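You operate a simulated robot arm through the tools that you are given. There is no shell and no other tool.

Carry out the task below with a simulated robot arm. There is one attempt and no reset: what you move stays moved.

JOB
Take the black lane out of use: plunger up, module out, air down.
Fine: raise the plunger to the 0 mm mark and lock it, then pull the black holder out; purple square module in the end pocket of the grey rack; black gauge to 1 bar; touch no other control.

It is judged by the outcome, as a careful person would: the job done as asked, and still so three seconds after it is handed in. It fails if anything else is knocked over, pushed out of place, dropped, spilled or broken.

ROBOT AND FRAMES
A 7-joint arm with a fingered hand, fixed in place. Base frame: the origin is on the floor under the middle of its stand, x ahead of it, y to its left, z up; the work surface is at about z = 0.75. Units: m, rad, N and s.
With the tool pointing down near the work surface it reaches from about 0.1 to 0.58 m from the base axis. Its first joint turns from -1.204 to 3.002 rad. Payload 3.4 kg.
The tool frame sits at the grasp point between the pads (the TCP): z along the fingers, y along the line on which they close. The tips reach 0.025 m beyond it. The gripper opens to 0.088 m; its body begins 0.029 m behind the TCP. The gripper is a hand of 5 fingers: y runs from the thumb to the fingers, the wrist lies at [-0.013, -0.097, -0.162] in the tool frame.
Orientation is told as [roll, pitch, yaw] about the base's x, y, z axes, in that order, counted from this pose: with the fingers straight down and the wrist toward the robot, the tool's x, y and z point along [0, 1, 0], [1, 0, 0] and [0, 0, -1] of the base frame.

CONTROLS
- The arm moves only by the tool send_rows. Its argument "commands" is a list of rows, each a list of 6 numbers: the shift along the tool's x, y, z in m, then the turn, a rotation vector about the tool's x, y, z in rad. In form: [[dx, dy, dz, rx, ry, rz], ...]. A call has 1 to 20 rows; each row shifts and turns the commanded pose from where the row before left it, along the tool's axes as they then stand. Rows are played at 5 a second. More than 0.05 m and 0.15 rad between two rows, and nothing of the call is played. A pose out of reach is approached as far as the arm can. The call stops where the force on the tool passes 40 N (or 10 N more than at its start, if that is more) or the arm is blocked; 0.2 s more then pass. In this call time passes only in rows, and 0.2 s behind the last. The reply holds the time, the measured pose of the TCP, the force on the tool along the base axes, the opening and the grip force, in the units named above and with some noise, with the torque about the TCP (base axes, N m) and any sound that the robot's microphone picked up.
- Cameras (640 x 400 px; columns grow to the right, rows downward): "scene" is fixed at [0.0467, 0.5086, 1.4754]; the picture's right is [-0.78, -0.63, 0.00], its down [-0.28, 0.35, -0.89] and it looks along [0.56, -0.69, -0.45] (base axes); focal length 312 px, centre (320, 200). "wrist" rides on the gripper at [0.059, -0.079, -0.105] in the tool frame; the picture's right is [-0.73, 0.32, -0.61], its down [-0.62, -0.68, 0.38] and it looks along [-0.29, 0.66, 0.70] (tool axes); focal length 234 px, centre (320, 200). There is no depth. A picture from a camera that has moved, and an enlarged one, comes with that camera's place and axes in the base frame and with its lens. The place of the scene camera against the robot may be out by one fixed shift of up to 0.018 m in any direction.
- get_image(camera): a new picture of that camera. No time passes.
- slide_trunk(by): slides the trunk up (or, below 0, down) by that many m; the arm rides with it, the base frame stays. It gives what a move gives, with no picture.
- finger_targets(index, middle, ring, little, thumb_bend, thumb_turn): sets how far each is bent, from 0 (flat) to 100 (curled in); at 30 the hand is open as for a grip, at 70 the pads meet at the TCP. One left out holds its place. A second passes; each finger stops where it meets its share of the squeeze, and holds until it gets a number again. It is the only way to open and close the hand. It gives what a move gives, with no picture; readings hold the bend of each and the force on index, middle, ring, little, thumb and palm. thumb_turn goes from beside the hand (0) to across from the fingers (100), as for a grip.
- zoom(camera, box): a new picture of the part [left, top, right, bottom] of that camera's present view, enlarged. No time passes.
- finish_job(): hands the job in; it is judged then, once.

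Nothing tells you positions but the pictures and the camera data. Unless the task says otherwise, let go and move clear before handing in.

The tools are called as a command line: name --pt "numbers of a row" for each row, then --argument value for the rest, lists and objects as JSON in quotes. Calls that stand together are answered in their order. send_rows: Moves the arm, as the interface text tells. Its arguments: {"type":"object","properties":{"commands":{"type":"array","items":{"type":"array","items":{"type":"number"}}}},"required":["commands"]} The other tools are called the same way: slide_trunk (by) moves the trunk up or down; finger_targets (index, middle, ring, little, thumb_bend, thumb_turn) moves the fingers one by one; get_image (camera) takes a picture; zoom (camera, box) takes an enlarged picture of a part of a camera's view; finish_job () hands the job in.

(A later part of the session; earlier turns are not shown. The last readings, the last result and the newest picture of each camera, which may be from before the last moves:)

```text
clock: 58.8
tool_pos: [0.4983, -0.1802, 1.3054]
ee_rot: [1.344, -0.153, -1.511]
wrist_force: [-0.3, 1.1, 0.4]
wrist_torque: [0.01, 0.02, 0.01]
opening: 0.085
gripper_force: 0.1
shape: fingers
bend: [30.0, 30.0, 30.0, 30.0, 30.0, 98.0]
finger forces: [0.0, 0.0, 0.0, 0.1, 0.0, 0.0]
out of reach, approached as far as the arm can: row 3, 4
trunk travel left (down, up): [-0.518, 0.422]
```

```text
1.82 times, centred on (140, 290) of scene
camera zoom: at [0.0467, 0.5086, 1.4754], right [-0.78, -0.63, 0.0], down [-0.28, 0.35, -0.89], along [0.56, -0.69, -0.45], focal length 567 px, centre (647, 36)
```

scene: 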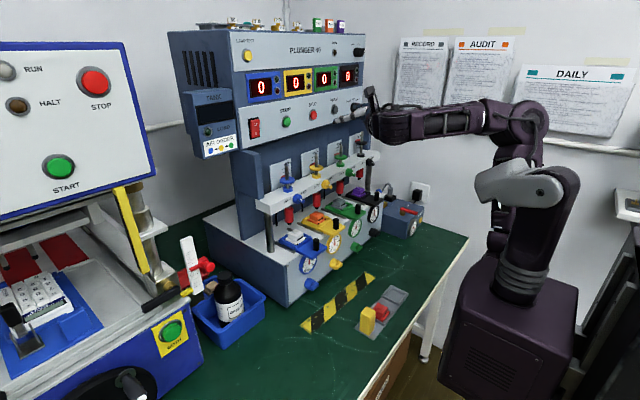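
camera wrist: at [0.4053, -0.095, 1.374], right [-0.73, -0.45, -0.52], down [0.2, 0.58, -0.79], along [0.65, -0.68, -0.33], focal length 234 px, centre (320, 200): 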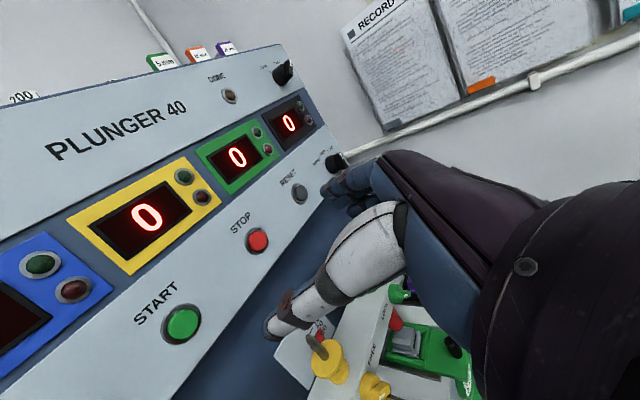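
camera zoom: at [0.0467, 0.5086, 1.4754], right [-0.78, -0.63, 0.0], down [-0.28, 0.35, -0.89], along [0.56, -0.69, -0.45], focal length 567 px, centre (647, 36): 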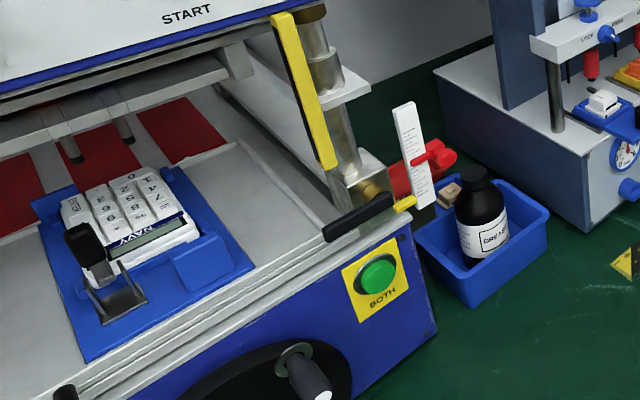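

Almost everything matches the first picture, but the blue holder has been dragged out about 23 mm, so I'll have to push it back. I'll check the blue and yellow knobs and gauges closely.

zoom --camera "scene" --box '[285, 178, 317, 198]'

zoom --camera "scene" --box '[312, 172, 344, 192]'

zoom --camera "scene" --box '[270, 220, 350, 295]'

zoom --camera "scene" --box '[360, 155, 392, 175]'

zoom --camera "scene" --box '[345, 128, 377, 148]'

```text
16.00 times, centred on (301, 188) of scene
camera zoom: at [0.0467, 0.5086, 1.4754], right [-0.78, -0.63, 0.0], down [-0.28, 0.35, -0.89], along [0.56, -0.69, -0.45], focal length 4989 px, centre (624, 392)
```

zoom: 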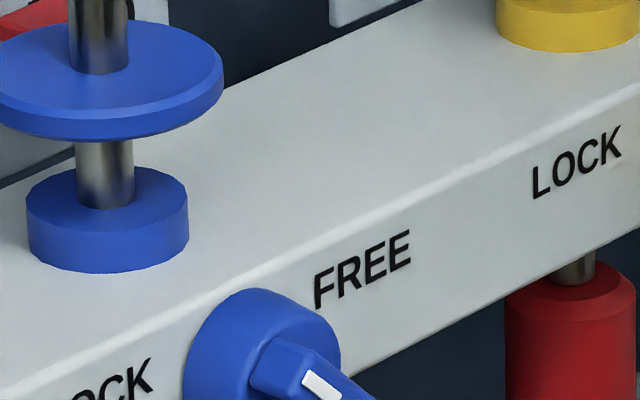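

```text
16.00 times, centred on (328, 182) of scene
camera zoom: at [0.0467, 0.5086, 1.4754], right [-0.78, -0.63, 0.0], down [-0.28, 0.35, -0.89], along [0.56, -0.69, -0.45], focal length 4989 px, centre (192, 488)
```

zoom: 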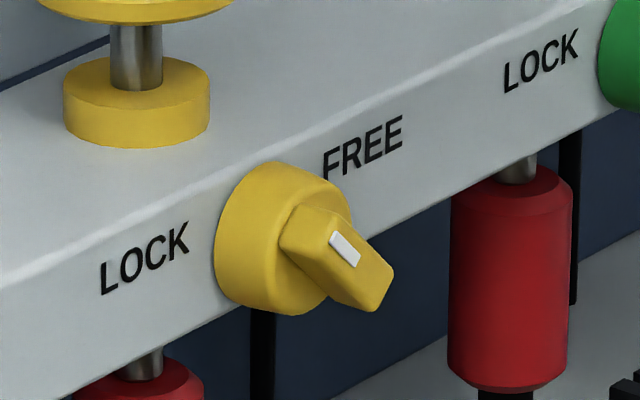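

```text
5.33 times, centred on (310, 258) of scene
camera zoom: at [0.0467, 0.5086, 1.4754], right [-0.78, -0.63, 0.0], down [-0.28, 0.35, -0.89], along [0.56, -0.69, -0.45], focal length 1663 px, centre (373, -107)
```

zoom: 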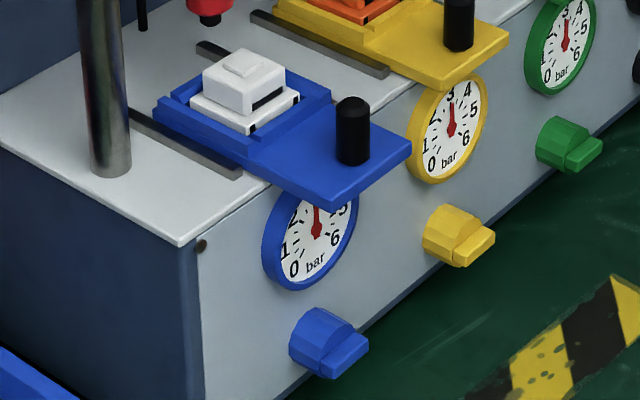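

```text
16.00 times, centred on (376, 165) of scene
camera zoom: at [0.0467, 0.5086, 1.4754], right [-0.78, -0.63, 0.0], down [-0.28, 0.35, -0.89], along [0.56, -0.69, -0.45], focal length 4989 px, centre (-576, 760)
```

zoom: 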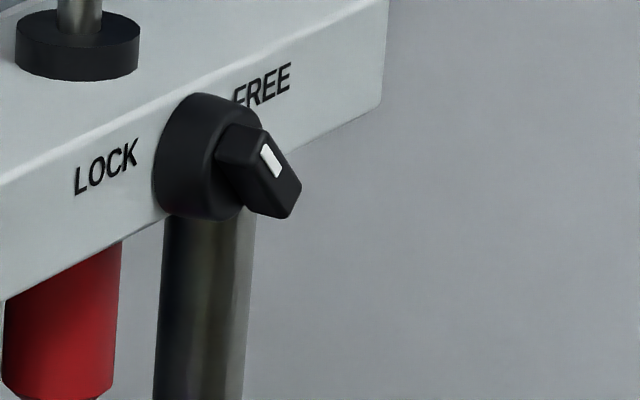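

```text
16.00 times, centred on (361, 138) of scene
camera zoom: at [0.0467, 0.5086, 1.4754], right [-0.78, -0.63, 0.0], down [-0.28, 0.35, -0.89], along [0.56, -0.69, -0.45], focal length 4989 px, centre (-336, 1192)
```

zoom: 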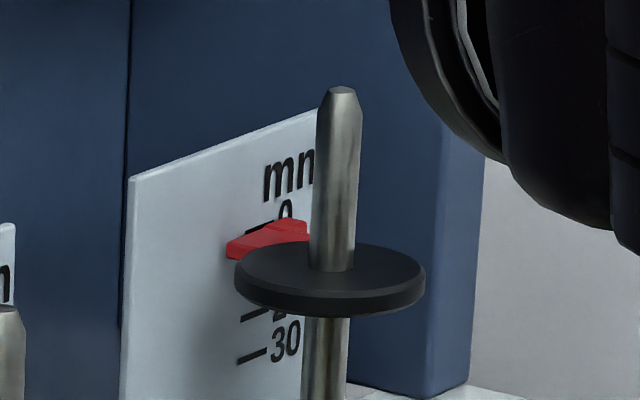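

zoom --camera "scene" --box '[287, 186, 319, 206]'

```text
16.00 times, centred on (303, 196) of scene
camera zoom: at [0.0467, 0.5086, 1.4754], right [-0.78, -0.63, 0.0], down [-0.28, 0.35, -0.89], along [0.56, -0.69, -0.45], focal length 4989 px, centre (592, 264)
```

zoom: 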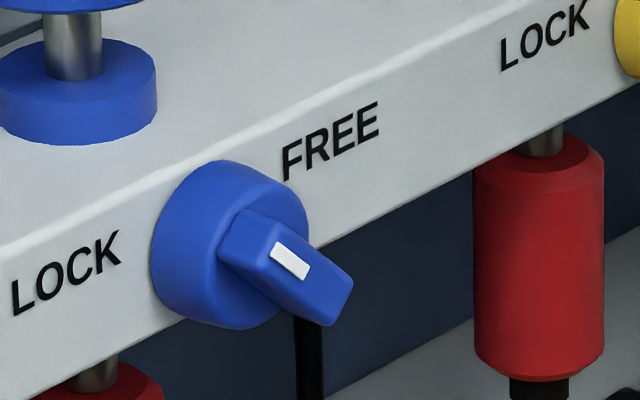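

All the lock knobs read LOCK, including black, and the gauges are unchanged; only the blue holder moved. I'll restore it by pinching its peg (about (0.508, −0.042)) and pushing it back in 23 mm, first moving above it with the hand tilted 45° down.

send_rows --pt "0 0 0 0 0 0.15" --pt "-0.0134 -0.0349 -0.0167 0 0 0" --pt "-0.0134 -0.0349 -0.0167 0 0 0" --pt "-0.0134 -0.0349 -0.0167 0 0 0" --pt "-0.0134 -0.0349 -0.0167 0 0 0" --pt "0 0 0 0 -0.142 0" --pt "0 0 0 0 -0.142 0" --pt "0 0 0 0 -0.142 0" --pt "0 0 0 0 -0.142 0"

get_image --camera "wrist"

get_image --camera "scene"

```text
clock: 60.8
tool_pos: [0.4946, -0.0692, 1.2602]
ee_rot: [0.788, -0.003, -1.528]
wrist_force: [-0.5, 0.0, -0.6]
wrist_torque: [0.0, -0.02, -0.01]
opening: 0.0849
gripper_force: 0.2
shape: fingers
bend: [30.0, 30.0, 30.0, 30.0, 30.0, 98.0]
finger forces: [0.0, 0.0, 0.1, 0.0, 0.0, 0.0]
out of reach, approached as far as the arm can: row 2, 3, 4, 5, 7, 8, 9
trunk travel left (down, up): [-0.518, 0.422]
```

```text
taken
camera wrist: at [0.458, 0.0092, 1.3759], right [-0.93, -0.36, -0.09], down [-0.2, 0.67, -0.71], along [0.32, -0.65, -0.69], focal length 234 px, centre (320, 200)
```

wrist: 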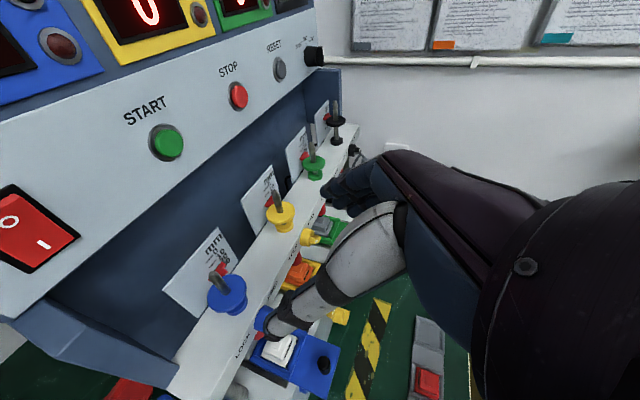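

```text
taken
```

scene: 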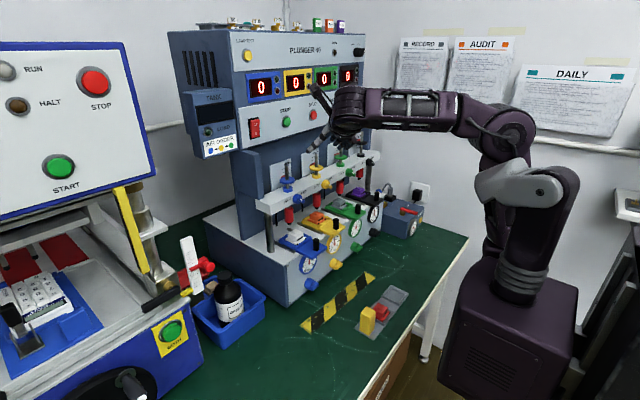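

I can come straight down onto the peg from here. I'll descend 20 cm while shifting left to the blue lane.

send_rows --pt "-0.0283 -0.0054 0.0283 0 0 0" --pt "-0.0283 -0.0054 0.0283 0 0 0" --pt "-0.0283 -0.0054 0.0283 0 0 0" --pt "-0.0283 -0.0054 0.0283 0 0 0" --pt "-0.0283 -0.0054 0.0283 0 0 0"

get_image --camera "wrist"

get_image --camera "scene"

```text
clock: 62.0
tool_pos: [0.4998, -0.0386, 1.0803]
ee_rot: [0.767, -0.002, -1.547]
wrist_force: [0.4, -0.1, 0.3]
wrist_torque: [-0.01, -0.03, -0.02]
opening: 0.0847
gripper_force: 0.0
shape: fingers
bend: [30.0, 30.0, 30.0, 30.0, 30.0, 98.0]
finger forces: [0.0, 0.0, 0.0, 0.1, 0.1, 0.1]
out of reach, approached as far as the arm can: row 5
trunk travel left (down, up): [-0.518, 0.422]
```

```text
taken
camera wrist: at [0.4675, 0.0405, 1.1974], right [-0.94, -0.35, -0.07], down [-0.2, 0.68, -0.71], along [0.29, -0.65, -0.7], focal length 234 px, centre (320, 200)
```

wrist: 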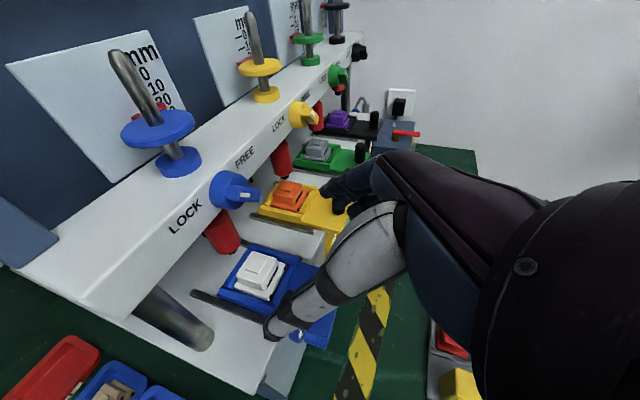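

```text
taken
```

scene: 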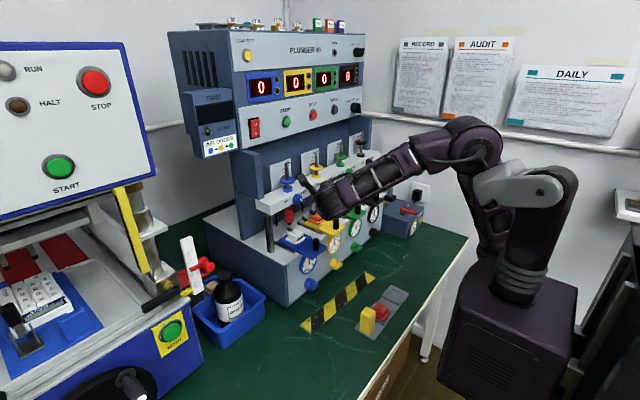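

zoom --camera "wrist" --box '[180, 230, 360, 370]'

zoom --camera "scene" --box '[260, 180, 372, 260]'

```text
2.86 times, centred on (270, 300) of wrist
camera zoom: at [0.4675, 0.0405, 1.1974], right [-0.94, -0.35, -0.07], down [-0.2, 0.68, -0.71], along [0.29, -0.65, -0.7], focal length 669 px, centre (463, -86)
```

zoom: 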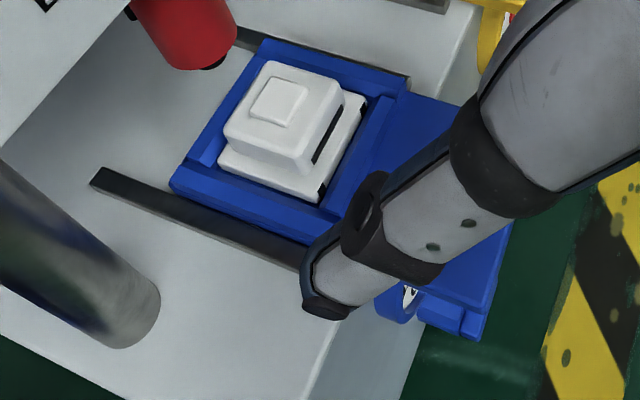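

```text
5.00 times, centred on (316, 220) of scene
camera zoom: at [0.0467, 0.5086, 1.4754], right [-0.78, -0.63, 0.0], down [-0.28, 0.35, -0.89], along [0.56, -0.69, -0.45], focal length 1559 px, centre (340, 100)
```

zoom: 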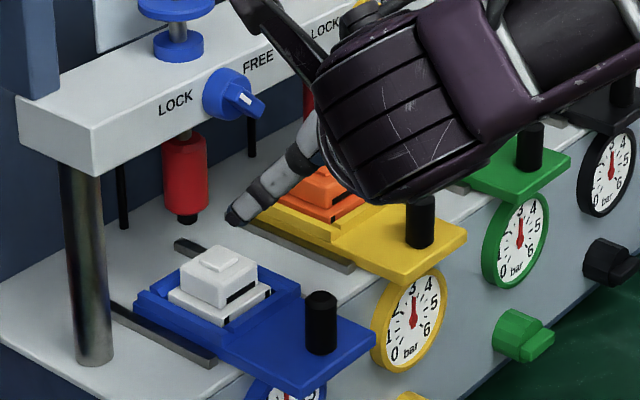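

slide_trunk --by -0.04

send_rows --pt "-0.0141 0.001 0.0141 0 0 0" --pt "-0.0141 0.001 0.0141 0 0 0"

get_image --camera "wrist"

zoom --camera "scene" --box '[260, 180, 372, 260]'

```text
clock: 62.8
tool_pos: [0.4986, -0.038, 1.0415]
ee_rot: [0.77, -0.002, -1.543]
wrist_force: [0.8, -0.4, 0.6]
wrist_torque: [-0.01, 0.0, 0.03]
opening: 0.0851
gripper_force: 0.1
shape: fingers
bend: [30.0, 30.0, 30.0, 30.0, 30.0, 98.0]
finger forces: [0.1, 0.0, 0.1, 0.0, 0.0, 0.0]
trunk travel left (down, up): [-0.478, 0.462]
```

```text
clock: 63.4
tool_pos: [0.504, -0.0274, 1.0357]
ee_rot: [0.767, -0.001, -1.544]
wrist_force: [0.5, 1.5, -0.5]
wrist_torque: [0.02, 0.0, 0.01]
opening: 0.0851
gripper_force: 0.0
shape: fingers
bend: [30.0, 30.0, 30.0, 30.0, 30.0, 98.0]
finger forces: [0.0, 0.1, 0.0, 0.1, 0.0, 0.1]
out of reach, approached as far as the arm can: row 1, 2
trunk travel left (down, up): [-0.478, 0.462]
```

```text
taken
camera wrist: at [0.4721, 0.0519, 1.1525], right [-0.94, -0.35, -0.07], down [-0.2, 0.68, -0.71], along [0.29, -0.65, -0.7], focal length 234 px, centre (320, 200)
```

wrist: 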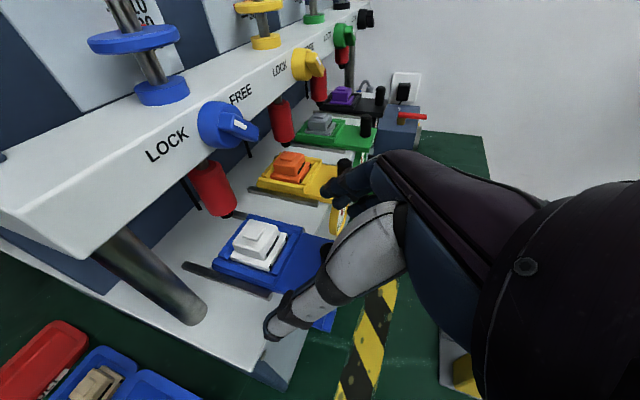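

```text
5.00 times, centred on (316, 220) of scene
camera zoom: at [0.0467, 0.5086, 1.4754], right [-0.78, -0.63, 0.0], down [-0.28, 0.35, -0.89], along [0.56, -0.69, -0.45], focal length 1559 px, centre (340, 100)
```

zoom: 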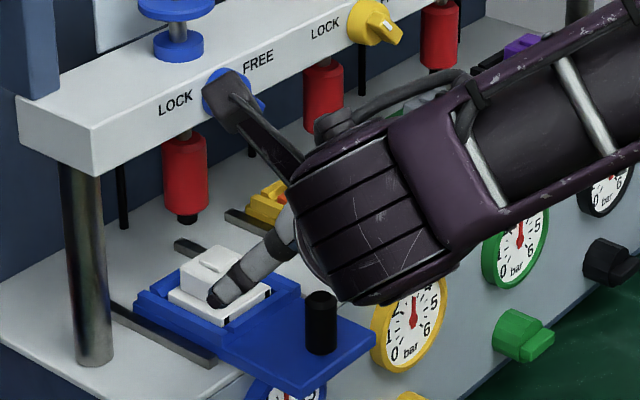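

The wrist needs more downward tilt to go lower. I'll tilt to about 60° and continue down over the blue peg.

send_rows --pt "0 0 0 0 -0.14 0" --pt "0 0 0 0 -0.14 0" --pt "-0.0121 0.006 0.0219 0 0 0" --pt "-0.0121 0.006 0.0219 0 0 0"

get_image --camera "wrist"

zoom --camera "scene" --box '[260, 180, 372, 260]'

```text
clock: 64.4
tool_pos: [0.5051, -0.0388, 0.9842]
ee_rot: [0.491, -0.006, -1.542]
wrist_force: [-0.4, -1.1, -0.8]
wrist_torque: [0.0, 0.0, 0.0]
opening: 0.0849
gripper_force: 0.1
shape: fingers
bend: [30.0, 30.0, 30.0, 30.0, 30.0, 98.0]
finger forces: [0.1, 0.1, 0.1, 0.1, 0.0, 0.0]
trunk travel left (down, up): [-0.478, 0.462]
```

```text
taken
camera wrist: at [0.5064, 0.0405, 1.1049], right [-0.92, -0.35, 0.2], down [-0.39, 0.67, -0.64], along [0.09, -0.66, -0.75], focal length 234 px, centre (320, 200)
```

wrist: 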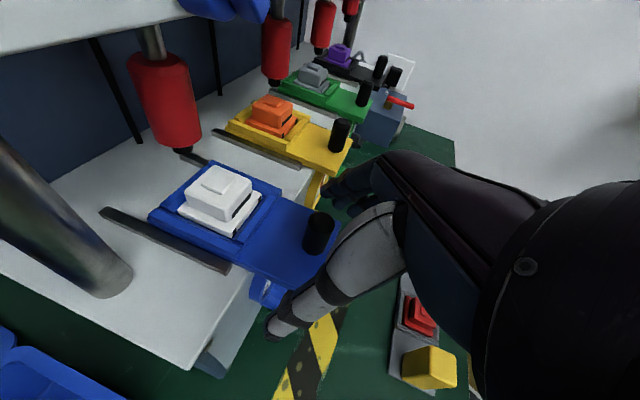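

```text
5.00 times, centred on (316, 220) of scene
camera zoom: at [0.0467, 0.5086, 1.4754], right [-0.78, -0.63, 0.0], down [-0.28, 0.35, -0.89], along [0.56, -0.69, -0.45], focal length 1559 px, centre (340, 100)
```

zoom: 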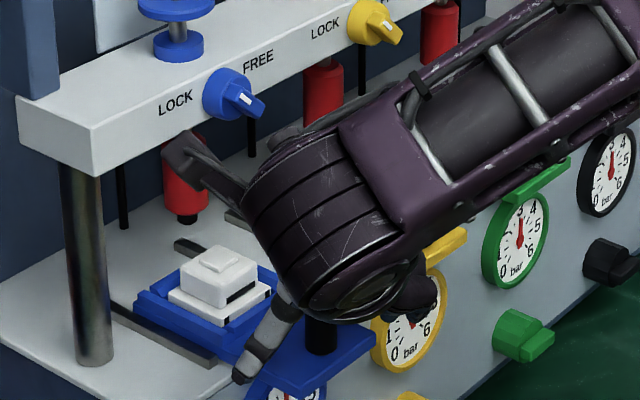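

The blue peg is right at the grasp point (peg at about (0.513, −0.046)). I'll shift 7 mm right and close gently on it.

send_rows --pt "0 0.007 0 0 0 0"

finger_targets --index 60 --middle 60 --thumb_bend 60

get_image --camera "wrist"

```text
clock: 64.8
tool_pos: [0.5051, -0.0478, 0.9846]
ee_rot: [0.491, -0.005, -1.543]
wrist_force: [-0.6, 0.4, 0.3]
wrist_torque: [-0.08, -0.01, 0.02]
opening: 0.0849
gripper_force: 0.0
shape: fingers
bend: [30.0, 30.0, 30.0, 30.0, 30.0, 98.0]
finger forces: [0.1, 0.0, 0.0, 0.0, 0.0, 0.0]
trunk travel left (down, up): [-0.478, 0.462]
```

```text
clock: 65.8
tool_pos: [0.5054, -0.0477, 0.985]
ee_rot: [0.492, -0.007, -1.542]
wrist_force: [0.0, -1.6, 0.1]
wrist_torque: [0.01, -0.02, 0.03]
opening: 0.0207
gripper_force: 0.2
shape: fingers
bend: [59.0, 59.0, 30.0, 30.0, 60.0, 98.0]
finger forces: [0.5, 0.7, 0.0, 0.0, 0.0, 0.1]
trunk travel left (down, up): [-0.478, 0.462]
```

```text
taken
camera wrist: at [0.5059, 0.0333, 1.1052], right [-0.92, -0.35, 0.19], down [-0.39, 0.67, -0.64], along [0.09, -0.66, -0.75], focal length 234 px, centre (320, 200)
```

wrist: 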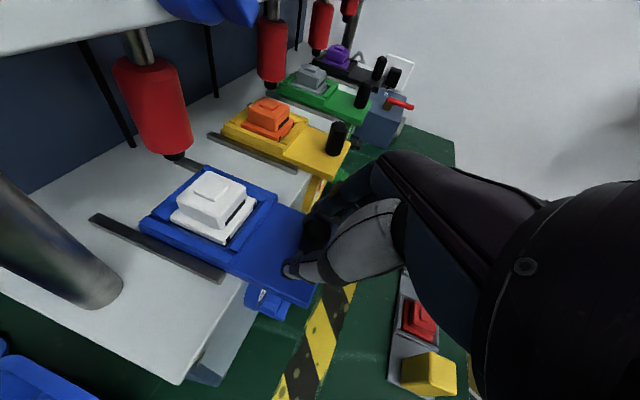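

I have the peg. The yellow and green pegs sit at x≈0.532, so blue needs about 19 mm more. I'll firm up the grip and push it in.

finger_targets --index 68 --middle 68 --thumb_bend 70

send_rows --pt "0.0083 0 0.0046 0 0 0" --pt "0.0083 0 0.0046 0 0 0"

get_image --camera "wrist"

zoom --camera "scene" --box '[240, 130, 440, 255]'

```text
clock: 66.8
tool_pos: [0.5062, -0.049, 0.9855]
ee_rot: [0.491, -0.006, -1.545]
wrist_force: [0.5, -7.7, -0.3]
wrist_torque: [-0.16, 0.02, -0.03]
opening: 0.0081
gripper_force: 4.5
shape: fingers
bend: [62.0, 63.0, 30.0, 30.0, 69.0, 97.0]
finger forces: [3.8, 5.0, 0.0, 0.1, 0.8, 0.0]
trunk travel left (down, up): [-0.478, 0.462]
```

```text
clock: 67.4
tool_pos: [0.5233, -0.0486, 0.985]
ee_rot: [0.494, -0.007, -1.545]
wrist_force: [-1.4, -8.4, 3.3]
wrist_torque: [-0.23, 0.03, -0.07]
opening: 0.008
gripper_force: 4.8
shape: fingers
bend: [62.0, 62.0, 30.0, 30.0, 69.0, 97.0]
finger forces: [4.0, 6.1, 0.1, 0.0, 0.6, 0.1]
trunk travel left (down, up): [-0.478, 0.462]
```

```text
taken
camera wrist: at [0.5234, 0.0321, 1.1044], right [-0.92, -0.35, 0.19], down [-0.39, 0.67, -0.64], along [0.09, -0.66, -0.75], focal length 234 px, centre (320, 200)
```

wrist: 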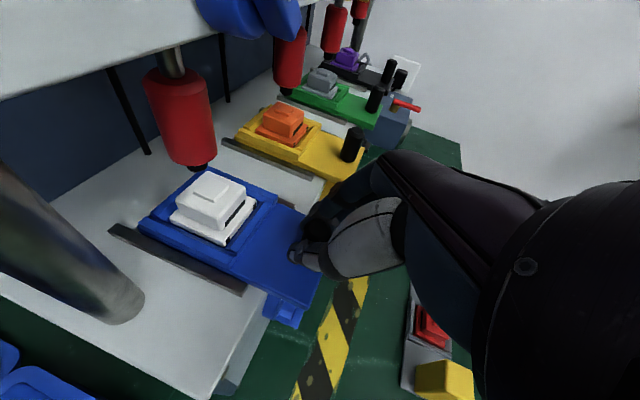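

```text
3.20 times, centred on (340, 192) of scene
camera zoom: at [0.0467, 0.5086, 1.4754], right [-0.78, -0.63, 0.0], down [-0.28, 0.35, -0.89], along [0.56, -0.69, -0.45], focal length 998 px, centre (256, 224)
```

zoom: 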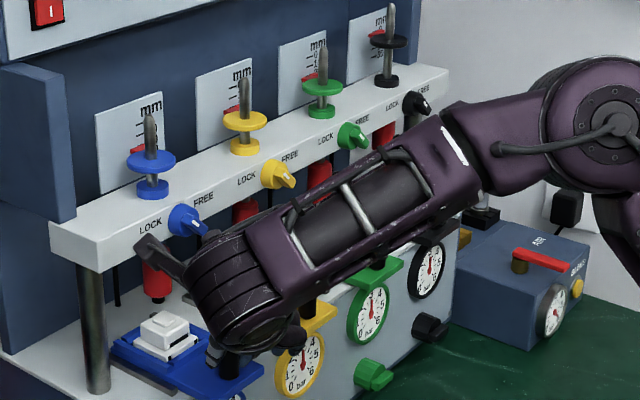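

The blue holder is moving back. About 5 mm remains, so I'll push that in small steps while watching the force.

send_rows --pt "0.0026 0 0.0015 0 0 0"

zoom --camera "scene" --box '[240, 130, 440, 255]'

get_image --camera "wrist"

```text
clock: 67.8
tool_pos: [0.5269, -0.0473, 0.9833]
ee_rot: [0.492, -0.005, -1.544]
wrist_force: [-1.0, -9.7, 3.1]
wrist_torque: [-0.22, 0.02, -0.09]
opening: 0.0081
gripper_force: 5.6
shape: fingers
bend: [62.0, 62.0, 30.0, 30.0, 69.0, 97.0]
finger forces: [4.1, 5.9, 0.0, 0.0, 0.6, 0.0]
trunk travel left (down, up): [-0.478, 0.462]
```

```text
3.20 times, centred on (340, 192) of scene
camera zoom: at [0.0467, 0.5086, 1.4754], right [-0.78, -0.63, 0.0], down [-0.28, 0.35, -0.89], along [0.56, -0.69, -0.45], focal length 998 px, centre (256, 224)
```

zoom: 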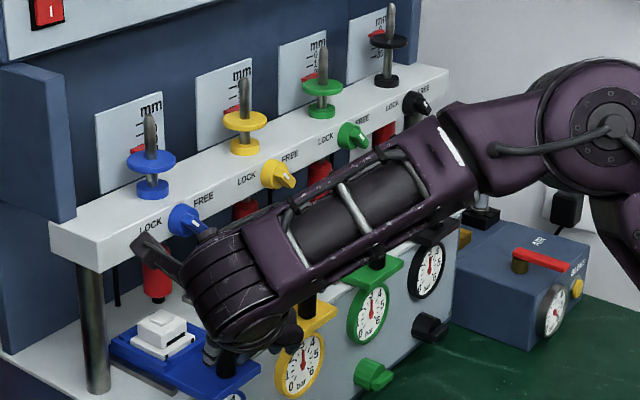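

```text
taken
camera wrist: at [0.5271, 0.0321, 1.1045], right [-0.92, -0.35, 0.19], down [-0.39, 0.67, -0.64], along [0.09, -0.66, -0.75], focal length 234 px, centre (320, 200)
```

wrist: 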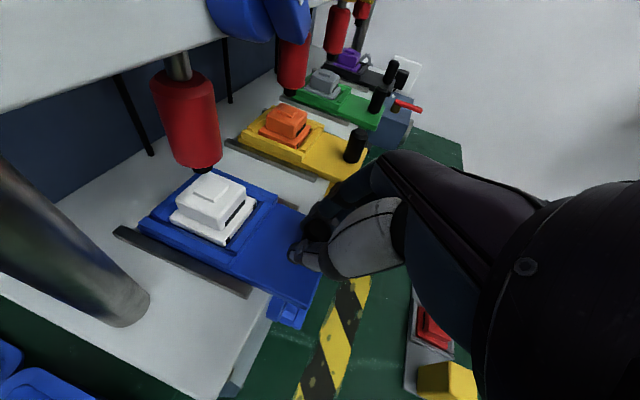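

zoom --camera "wrist" --box '[100, 80, 420, 330]'

zoom --camera "scene" --box '[260, 210, 340, 260]'

```text
1.60 times, centred on (260, 205) of wrist
camera zoom: at [0.5271, 0.0321, 1.1045], right [-0.92, -0.35, 0.19], down [-0.39, 0.67, -0.64], along [0.09, -0.66, -0.75], focal length 375 px, centre (416, 192)
```

zoom: 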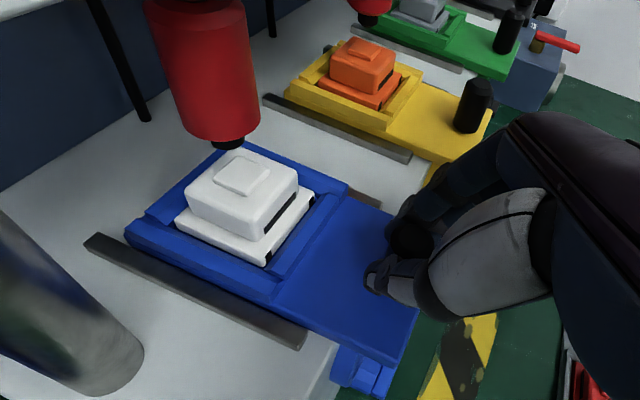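

```text
8.00 times, centred on (300, 235) of scene
camera zoom: at [0.0467, 0.5086, 1.4754], right [-0.78, -0.63, 0.0], down [-0.28, 0.35, -0.89], along [0.56, -0.69, -0.45], focal length 2495 px, centre (480, -80)
```

zoom: 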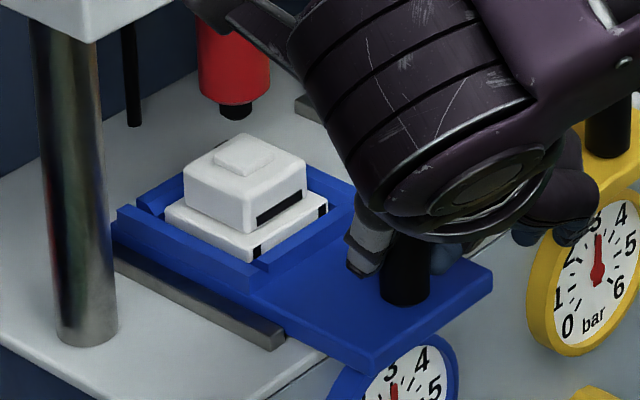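

Blue is within about 2–3 mm of the other lanes. I'll push a final 2 mm, then release and look.

send_rows --pt "0.0018 0 0.001 0 0 0"

finger_targets --index 30 --middle 30 --thumb_bend 30

send_rows --pt "0.015 0 -0.027 0 0 0" --pt "0.015 0 -0.027 0 0 0" --pt "0.015 0 -0.027 0 0 0"

get_image --camera "wrist"

zoom --camera "scene" --box '[240, 130, 440, 255]'

```text
clock: 68.2
tool_pos: [0.5288, -0.048, 0.9838]
ee_rot: [0.493, -0.006, -1.544]
wrist_force: [0.8, -9.3, 3.2]
wrist_torque: [-0.21, -0.03, -0.05]
opening: 0.0081
gripper_force: 5.1
shape: fingers
bend: [62.0, 62.0, 30.0, 30.0, 69.0, 97.0]
finger forces: [4.4, 5.9, 0.0, 0.0, 0.6, 0.0]
trunk travel left (down, up): [-0.478, 0.462]
```

```text
clock: 69.2
tool_pos: [0.5291, -0.0453, 0.9848]
ee_rot: [0.492, -0.007, -1.544]
wrist_force: [-0.1, -1.4, -0.1]
wrist_torque: [0.03, 0.0, -0.02]
opening: 0.0842
gripper_force: 0.1
shape: fingers
bend: [30.0, 30.0, 30.0, 30.0, 30.0, 97.0]
finger forces: [0.0, 0.1, 0.0, 0.0, 0.1, 0.0]
trunk travel left (down, up): [-0.478, 0.462]
```

```text
clock: 70.0
tool_pos: [0.5295, -0.0448, 1.0758]
ee_rot: [0.495, -0.005, -1.538]
wrist_force: [-0.8, -0.7, 1.7]
wrist_torque: [0.01, -0.02, 0.0]
opening: 0.0844
gripper_force: 0.1
shape: fingers
bend: [30.0, 30.0, 30.0, 30.0, 30.0, 97.0]
finger forces: [0.1, 0.1, 0.0, 0.0, 0.0, 0.0]
trunk travel left (down, up): [-0.478, 0.462]
```

```text
taken
camera wrist: at [0.5288, 0.036, 1.1972], right [-0.92, -0.35, 0.19], down [-0.39, 0.67, -0.64], along [0.1, -0.66, -0.75], focal length 234 px, centre (320, 200)
```

wrist: 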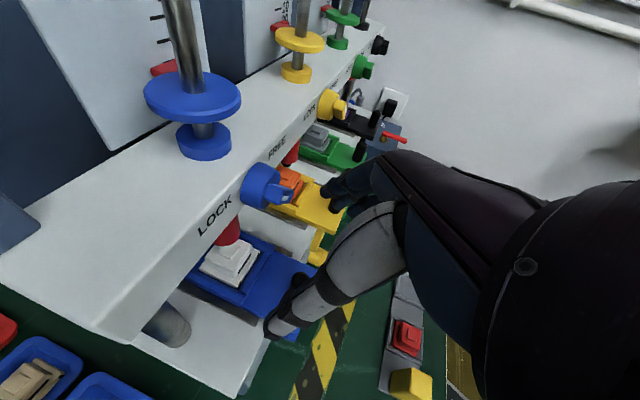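

```text
3.20 times, centred on (340, 192) of scene
camera zoom: at [0.0467, 0.5086, 1.4754], right [-0.78, -0.63, 0.0], down [-0.28, 0.35, -0.89], along [0.56, -0.69, -0.45], focal length 998 px, centre (256, 224)
```

zoom: 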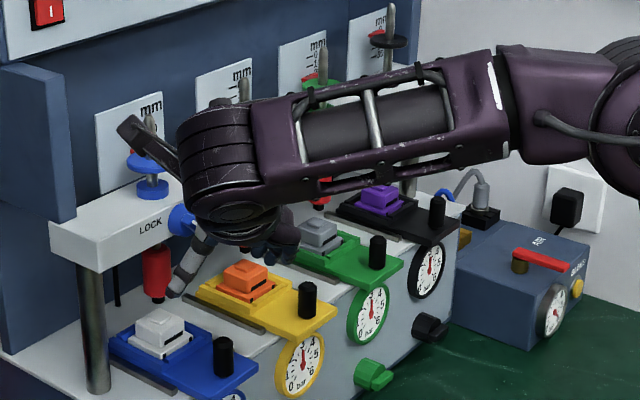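

The blue holder is back exactly where it was. Now I'll back off and traverse right to the black lane, staying clear in front of the lock knobs.

send_rows --pt "-0.0099 0 -0.0339 0 0 0" --pt "-0.0099 0 -0.0339 0 0 0" --pt "0 0.047 0 0 0 0" --pt "0 0.047 0 0 0 0" --pt "0 0.047 0 0 0 0" --pt "0 0.047 0 0 0 0"

get_image --camera "scene"

```text
clock: 71.4
tool_pos: [0.4891, -0.2134, 1.0777]
ee_rot: [0.5, 0.002, -1.532]
wrist_force: [-0.9, 0.6, 0.7]
wrist_torque: [0.0, 0.0, 0.03]
opening: 0.0843
gripper_force: 0.1
shape: fingers
bend: [30.0, 30.0, 30.0, 30.0, 30.0, 97.0]
finger forces: [0.1, 0.0, 0.1, 0.0, 0.0, 0.0]
out of reach, approached as far as the arm can: row 1, 2, 5, 6
trunk travel left (down, up): [-0.478, 0.462]
```

```text
taken
```

scene: 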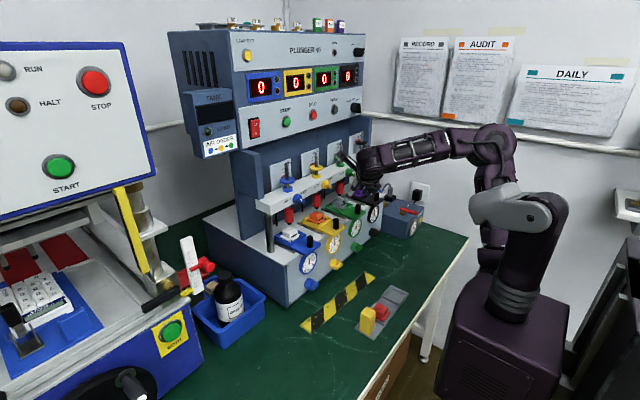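

send_rows --pt "0 0.04 0 0 0.13 0" --pt "0 0.04 0 0 0.13 0" --pt "0 0.04 0 0 0 0" --pt "0 0.04 0 0 0 0" --pt "0 0.04 0 0 0 0"

get_image --camera "wrist"

get_image --camera "scene"

```text
clock: 72.6
tool_pos: [0.5098, -0.4087, 1.0799]
ee_rot: [0.751, -0.005, -1.543]
wrist_force: [0.7, -0.1, 0.7]
wrist_torque: [0.0, 0.02, -0.01]
opening: 0.0845
gripper_force: 0.1
shape: fingers
bend: [30.0, 30.0, 30.0, 30.0, 30.0, 97.0]
finger forces: [0.0, 0.0, 0.0, 0.1, 0.0, 0.0]
out of reach, approached as far as the arm can: row 2, 3
trunk travel left (down, up): [-0.478, 0.462]
```

```text
taken
camera wrist: at [0.479, -0.3284, 1.1969], right [-0.94, -0.35, -0.05], down [-0.21, 0.67, -0.71], along [0.28, -0.65, -0.7], focal length 234 px, centre (320, 200)
```

wrist: 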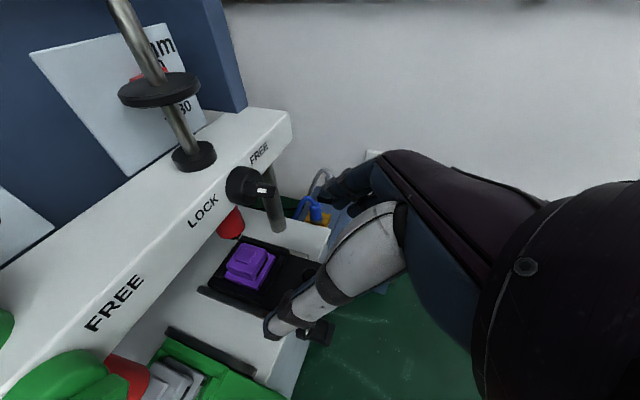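

```text
taken
```

scene: 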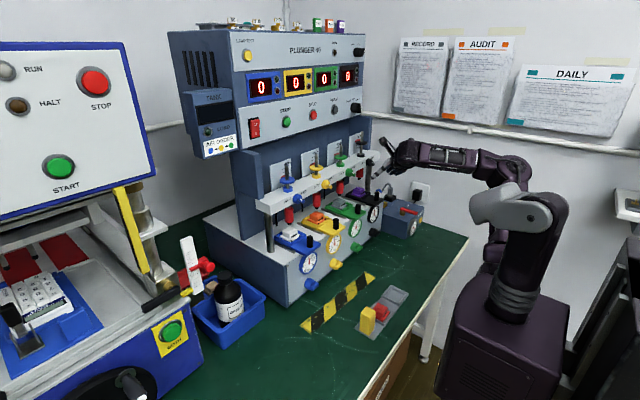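

The hand is in front of the black lane. I'll tilt to 60° and descend in front of the black peg.

send_rows --pt "-0.003 0 -0.003 0 -0.12 0" --pt "-0.003 0 -0.003 0 -0.12 0" --pt "-0.015 0.006 0.026 0 0 0" --pt "-0.015 0.006 0.026 0 0 0"

get_image --camera "wrist"

zoom --camera "scene" --box '[330, 150, 442, 230]'

```text
clock: 73.6
tool_pos: [0.532, -0.4265, 1.0172]
ee_rot: [0.51, -0.007, -1.543]
wrist_force: [-0.8, -0.4, 0.4]
wrist_torque: [0.0, 0.0, 0.04]
opening: 0.0844
gripper_force: 0.1
shape: fingers
bend: [30.0, 30.0, 30.0, 30.0, 30.0, 97.0]
finger forces: [0.1, 0.0, 0.0, 0.0, 0.0, 0.1]
out of reach, approached as far as the arm can: row 1, 2
trunk travel left (down, up): [-0.478, 0.462]
```

```text
taken
camera wrist: at [0.5293, -0.346, 1.1378], right [-0.92, -0.35, 0.18], down [-0.38, 0.67, -0.64], along [0.11, -0.66, -0.74], focal length 234 px, centre (320, 200)
```

wrist: 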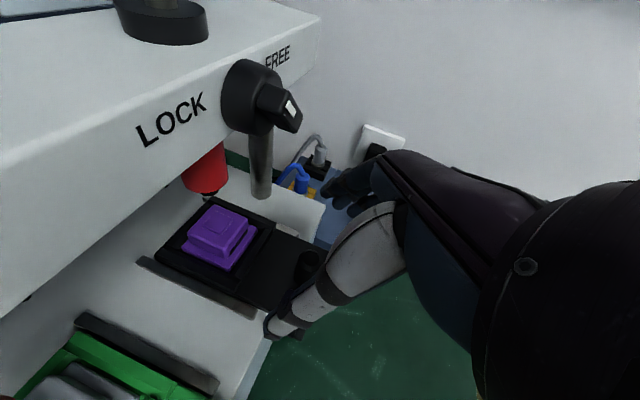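

```text
5.00 times, centred on (386, 190) of scene
camera zoom: at [0.0467, 0.5086, 1.4754], right [-0.78, -0.63, 0.0], down [-0.28, 0.35, -0.89], along [0.56, -0.69, -0.45], focal length 1559 px, centre (-10, 250)
```

zoom: 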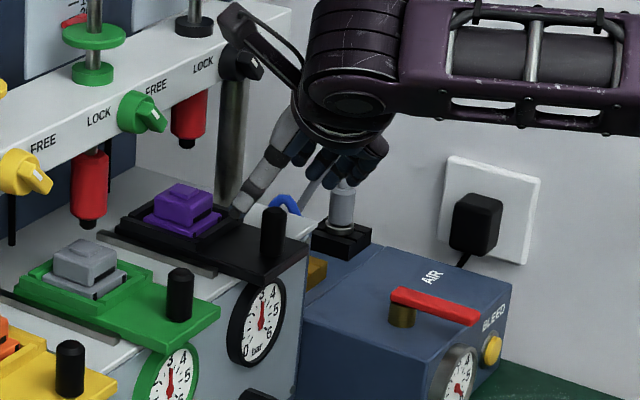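

The black peg is just below the grasp point. I'll lower the last 33 mm so thumb and fingers straddle it.

send_rows --pt "-0.0115 0 0.0125 0 0 0" --pt "-0.0115 0 0.0125 0 0 0"

get_image --camera "wrist"

zoom --camera "scene" --box '[330, 150, 442, 230]'

```text
clock: 74.2
tool_pos: [0.5216, -0.4253, 0.984]
ee_rot: [0.512, -0.007, -1.543]
wrist_force: [0.2, 0.6, 0.3]
wrist_torque: [0.0, 0.0, -0.02]
opening: 0.0844
gripper_force: 0.1
shape: fingers
bend: [30.0, 30.0, 30.0, 30.0, 30.0, 97.0]
finger forces: [0.1, 0.1, 0.0, 0.0, 0.0, 0.0]
trunk travel left (down, up): [-0.478, 0.462]
```

```text
taken
camera wrist: at [0.5205, -0.3459, 1.1053], right [-0.92, -0.35, 0.18], down [-0.38, 0.67, -0.64], along [0.11, -0.66, -0.74], focal length 234 px, centre (320, 200)
```

wrist: 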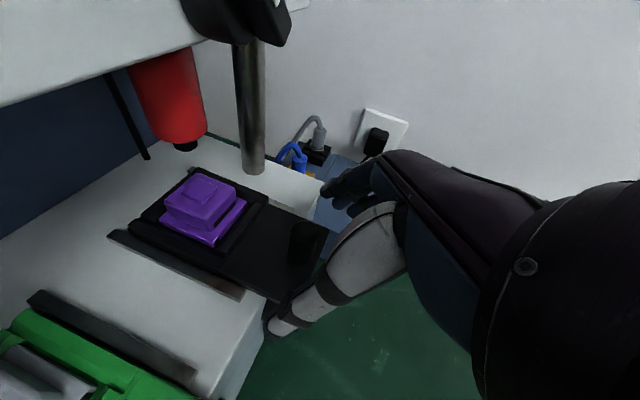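

```text
5.00 times, centred on (386, 190) of scene
camera zoom: at [0.0467, 0.5086, 1.4754], right [-0.78, -0.63, 0.0], down [-0.28, 0.35, -0.89], along [0.56, -0.69, -0.45], focal length 1559 px, centre (-10, 250)
```

zoom: 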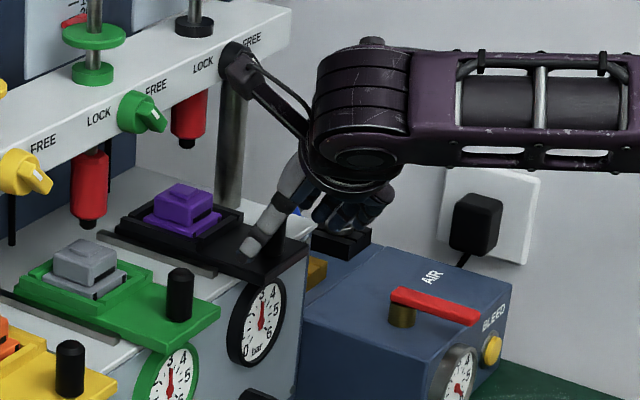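

The peg is slightly forward and right of the grasp centre, so I'll shift 7 mm each way and close on it.

send_rows --pt "0.0061 0.007 0.0034 0 0 0"

finger_targets --index 62 --middle 62 --thumb_bend 62

get_image --camera "wrist"

```text
clock: 74.6
tool_pos: [0.53, -0.4336, 0.9857]
ee_rot: [0.511, -0.006, -1.542]
wrist_force: [-0.1, -0.2, 0.3]
wrist_torque: [-0.03, -0.01, -0.01]
opening: 0.0844
gripper_force: 0.0
shape: fingers
bend: [30.0, 30.0, 30.0, 30.0, 30.0, 97.0]
finger forces: [0.1, 0.0, 0.1, 0.0, 0.0, 0.1]
trunk travel left (down, up): [-0.478, 0.462]
```

```text
clock: 75.6
tool_pos: [0.5292, -0.4329, 0.9852]
ee_rot: [0.512, -0.008, -1.544]
wrist_force: [0.7, 1.4, -0.2]
wrist_torque: [0.01, 0.03, 0.01]
opening: 0.0185
gripper_force: 0.4
shape: fingers
bend: [62.0, 62.0, 30.0, 30.0, 60.0, 97.0]
finger forces: [0.1, 0.0, 0.0, 0.1, 1.4, 0.0]
trunk travel left (down, up): [-0.478, 0.462]
```

```text
taken
camera wrist: at [0.5273, -0.3529, 1.1064], right [-0.92, -0.35, 0.18], down [-0.37, 0.67, -0.64], along [0.11, -0.66, -0.74], focal length 234 px, centre (320, 200)
```

wrist: 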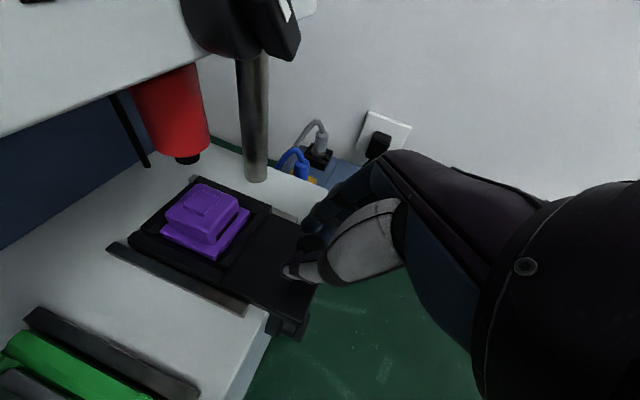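

finger_targets --index 74 --middle 74 --thumb_bend 70

zoom --camera "wrist" --box '[200, 150, 420, 330]'

```text
clock: 76.6
tool_pos: [0.5285, -0.4336, 0.9853]
ee_rot: [0.51, -0.006, -1.543]
wrist_force: [-0.5, 0.1, -3.5]
wrist_torque: [0.01, 0.01, 0.02]
opening: 0.0081
gripper_force: 6.9
shape: fingers
bend: [73.0, 73.0, 30.0, 30.0, 62.0, 97.0]
finger forces: [4.0, 3.5, 0.0, 0.1, 6.2, 0.0]
trunk travel left (down, up): [-0.478, 0.462]
```

```text
2.22 times, centred on (310, 240) of wrist
camera zoom: at [0.5276, -0.3537, 1.1058], right [-0.92, -0.35, 0.18], down [-0.38, 0.67, -0.64], along [0.11, -0.66, -0.74], focal length 520 px, centre (342, 111)
```

zoom: 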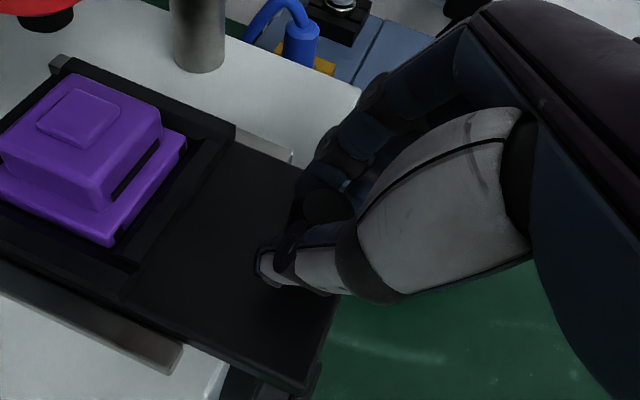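

The peg is firmly held. I'll pull the black holder out in 15 mm steps.

send_rows --pt "-0.0131 0 -0.0073 0 0 0" --pt "-0.0131 0 -0.0073 0 0 0"

get_image --camera "wrist"

zoom --camera "scene" --box '[330, 150, 442, 230]'

```text
clock: 77.2
tool_pos: [0.5088, -0.436, 0.9841]
ee_rot: [0.514, -0.006, -1.542]
wrist_force: [1.4, 3.6, 0.7]
wrist_torque: [0.1, -0.04, 0.09]
opening: 0.0081
gripper_force: 6.7
shape: fingers
bend: [73.0, 73.0, 30.0, 30.0, 62.0, 97.0]
finger forces: [3.0, 2.6, 0.0, 0.0, 7.9, 0.1]
out of reach, approached as far as the arm can: row 2
trunk travel left (down, up): [-0.478, 0.462]
```

```text
taken
camera wrist: at [0.5065, -0.355, 1.105], right [-0.92, -0.35, 0.17], down [-0.37, 0.67, -0.65], along [0.11, -0.66, -0.74], focal length 234 px, centre (320, 200)
```

wrist: 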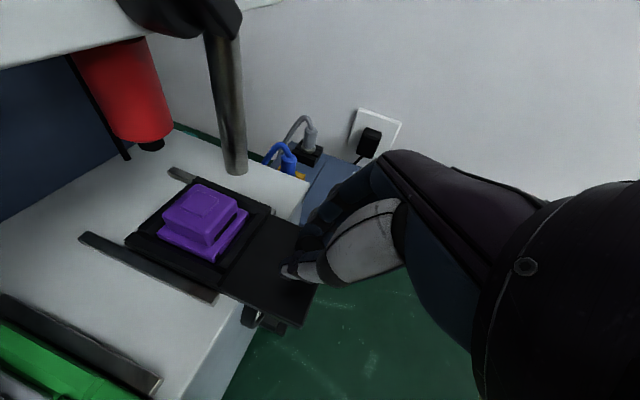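

```text
5.00 times, centred on (386, 190) of scene
camera zoom: at [0.0467, 0.5086, 1.4754], right [-0.78, -0.63, 0.0], down [-0.28, 0.35, -0.89], along [0.56, -0.69, -0.45], focal length 1559 px, centre (-10, 250)
```

zoom: 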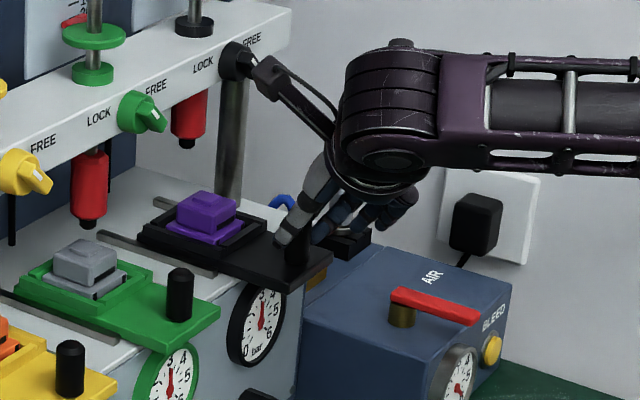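

The holder slides smoothly with the peg, about 20 mm so far. The arm needs a steeper hand angle to pull further, so I'll tilt the hand more vertical while continuing to pull.

send_rows --pt "-0.01 0 -0.0067 0 -0.12 0" --pt "-0.0107 0 -0.0055 0 -0.12 0" --pt "-0.0113 0 -0.0042 0 -0.12 0"

get_image --camera "wrist"

zoom --camera "scene" --box '[330, 150, 442, 230]'

```text
clock: 78.1
tool_pos: [0.5377, -0.4486, 0.9732]
ee_rot: [0.175, -0.009, -1.524]
wrist_force: [-35.3, 37.2, 8.2]
wrist_torque: [-1.2, -4.72, 3.99]
opening: 0.0163
gripper_force: 16.4
shape: fingers
bend: [74.0, 74.0, 30.0, 30.0, 59.0, 93.0]
finger forces: [0.0, 0.0, 0.1, 0.0, 32.4, 0.0]
out of reach, approached as far as the arm can: row 1, 2, 3
trunk travel left (down, up): [-0.478, 0.462]
stopped in row 3: the force on the tool passed its limit at 49 N (the readings are from after the stop); the commanded pose is now the measured one
```

```text
taken
camera wrist: at [0.573, -0.3666, 1.0863], right [-0.81, -0.36, 0.47], down [-0.58, 0.65, -0.49], along [-0.13, -0.67, -0.73], focal length 234 px, centre (320, 200)
```

wrist: 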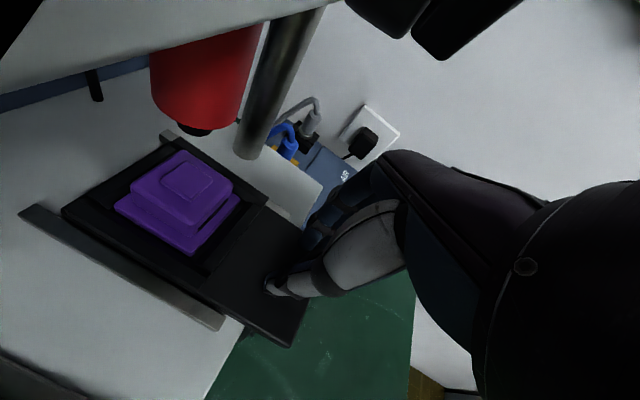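

```text
5.00 times, centred on (386, 190) of scene
camera zoom: at [0.0467, 0.5086, 1.4754], right [-0.78, -0.63, 0.0], down [-0.28, 0.35, -0.89], along [0.56, -0.69, -0.45], focal length 1559 px, centre (-10, 250)
```

zoom: 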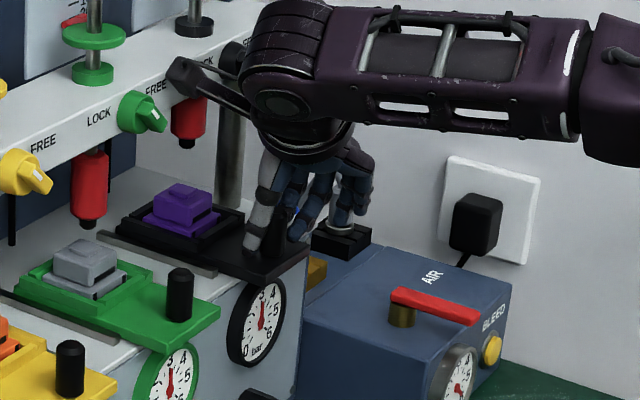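

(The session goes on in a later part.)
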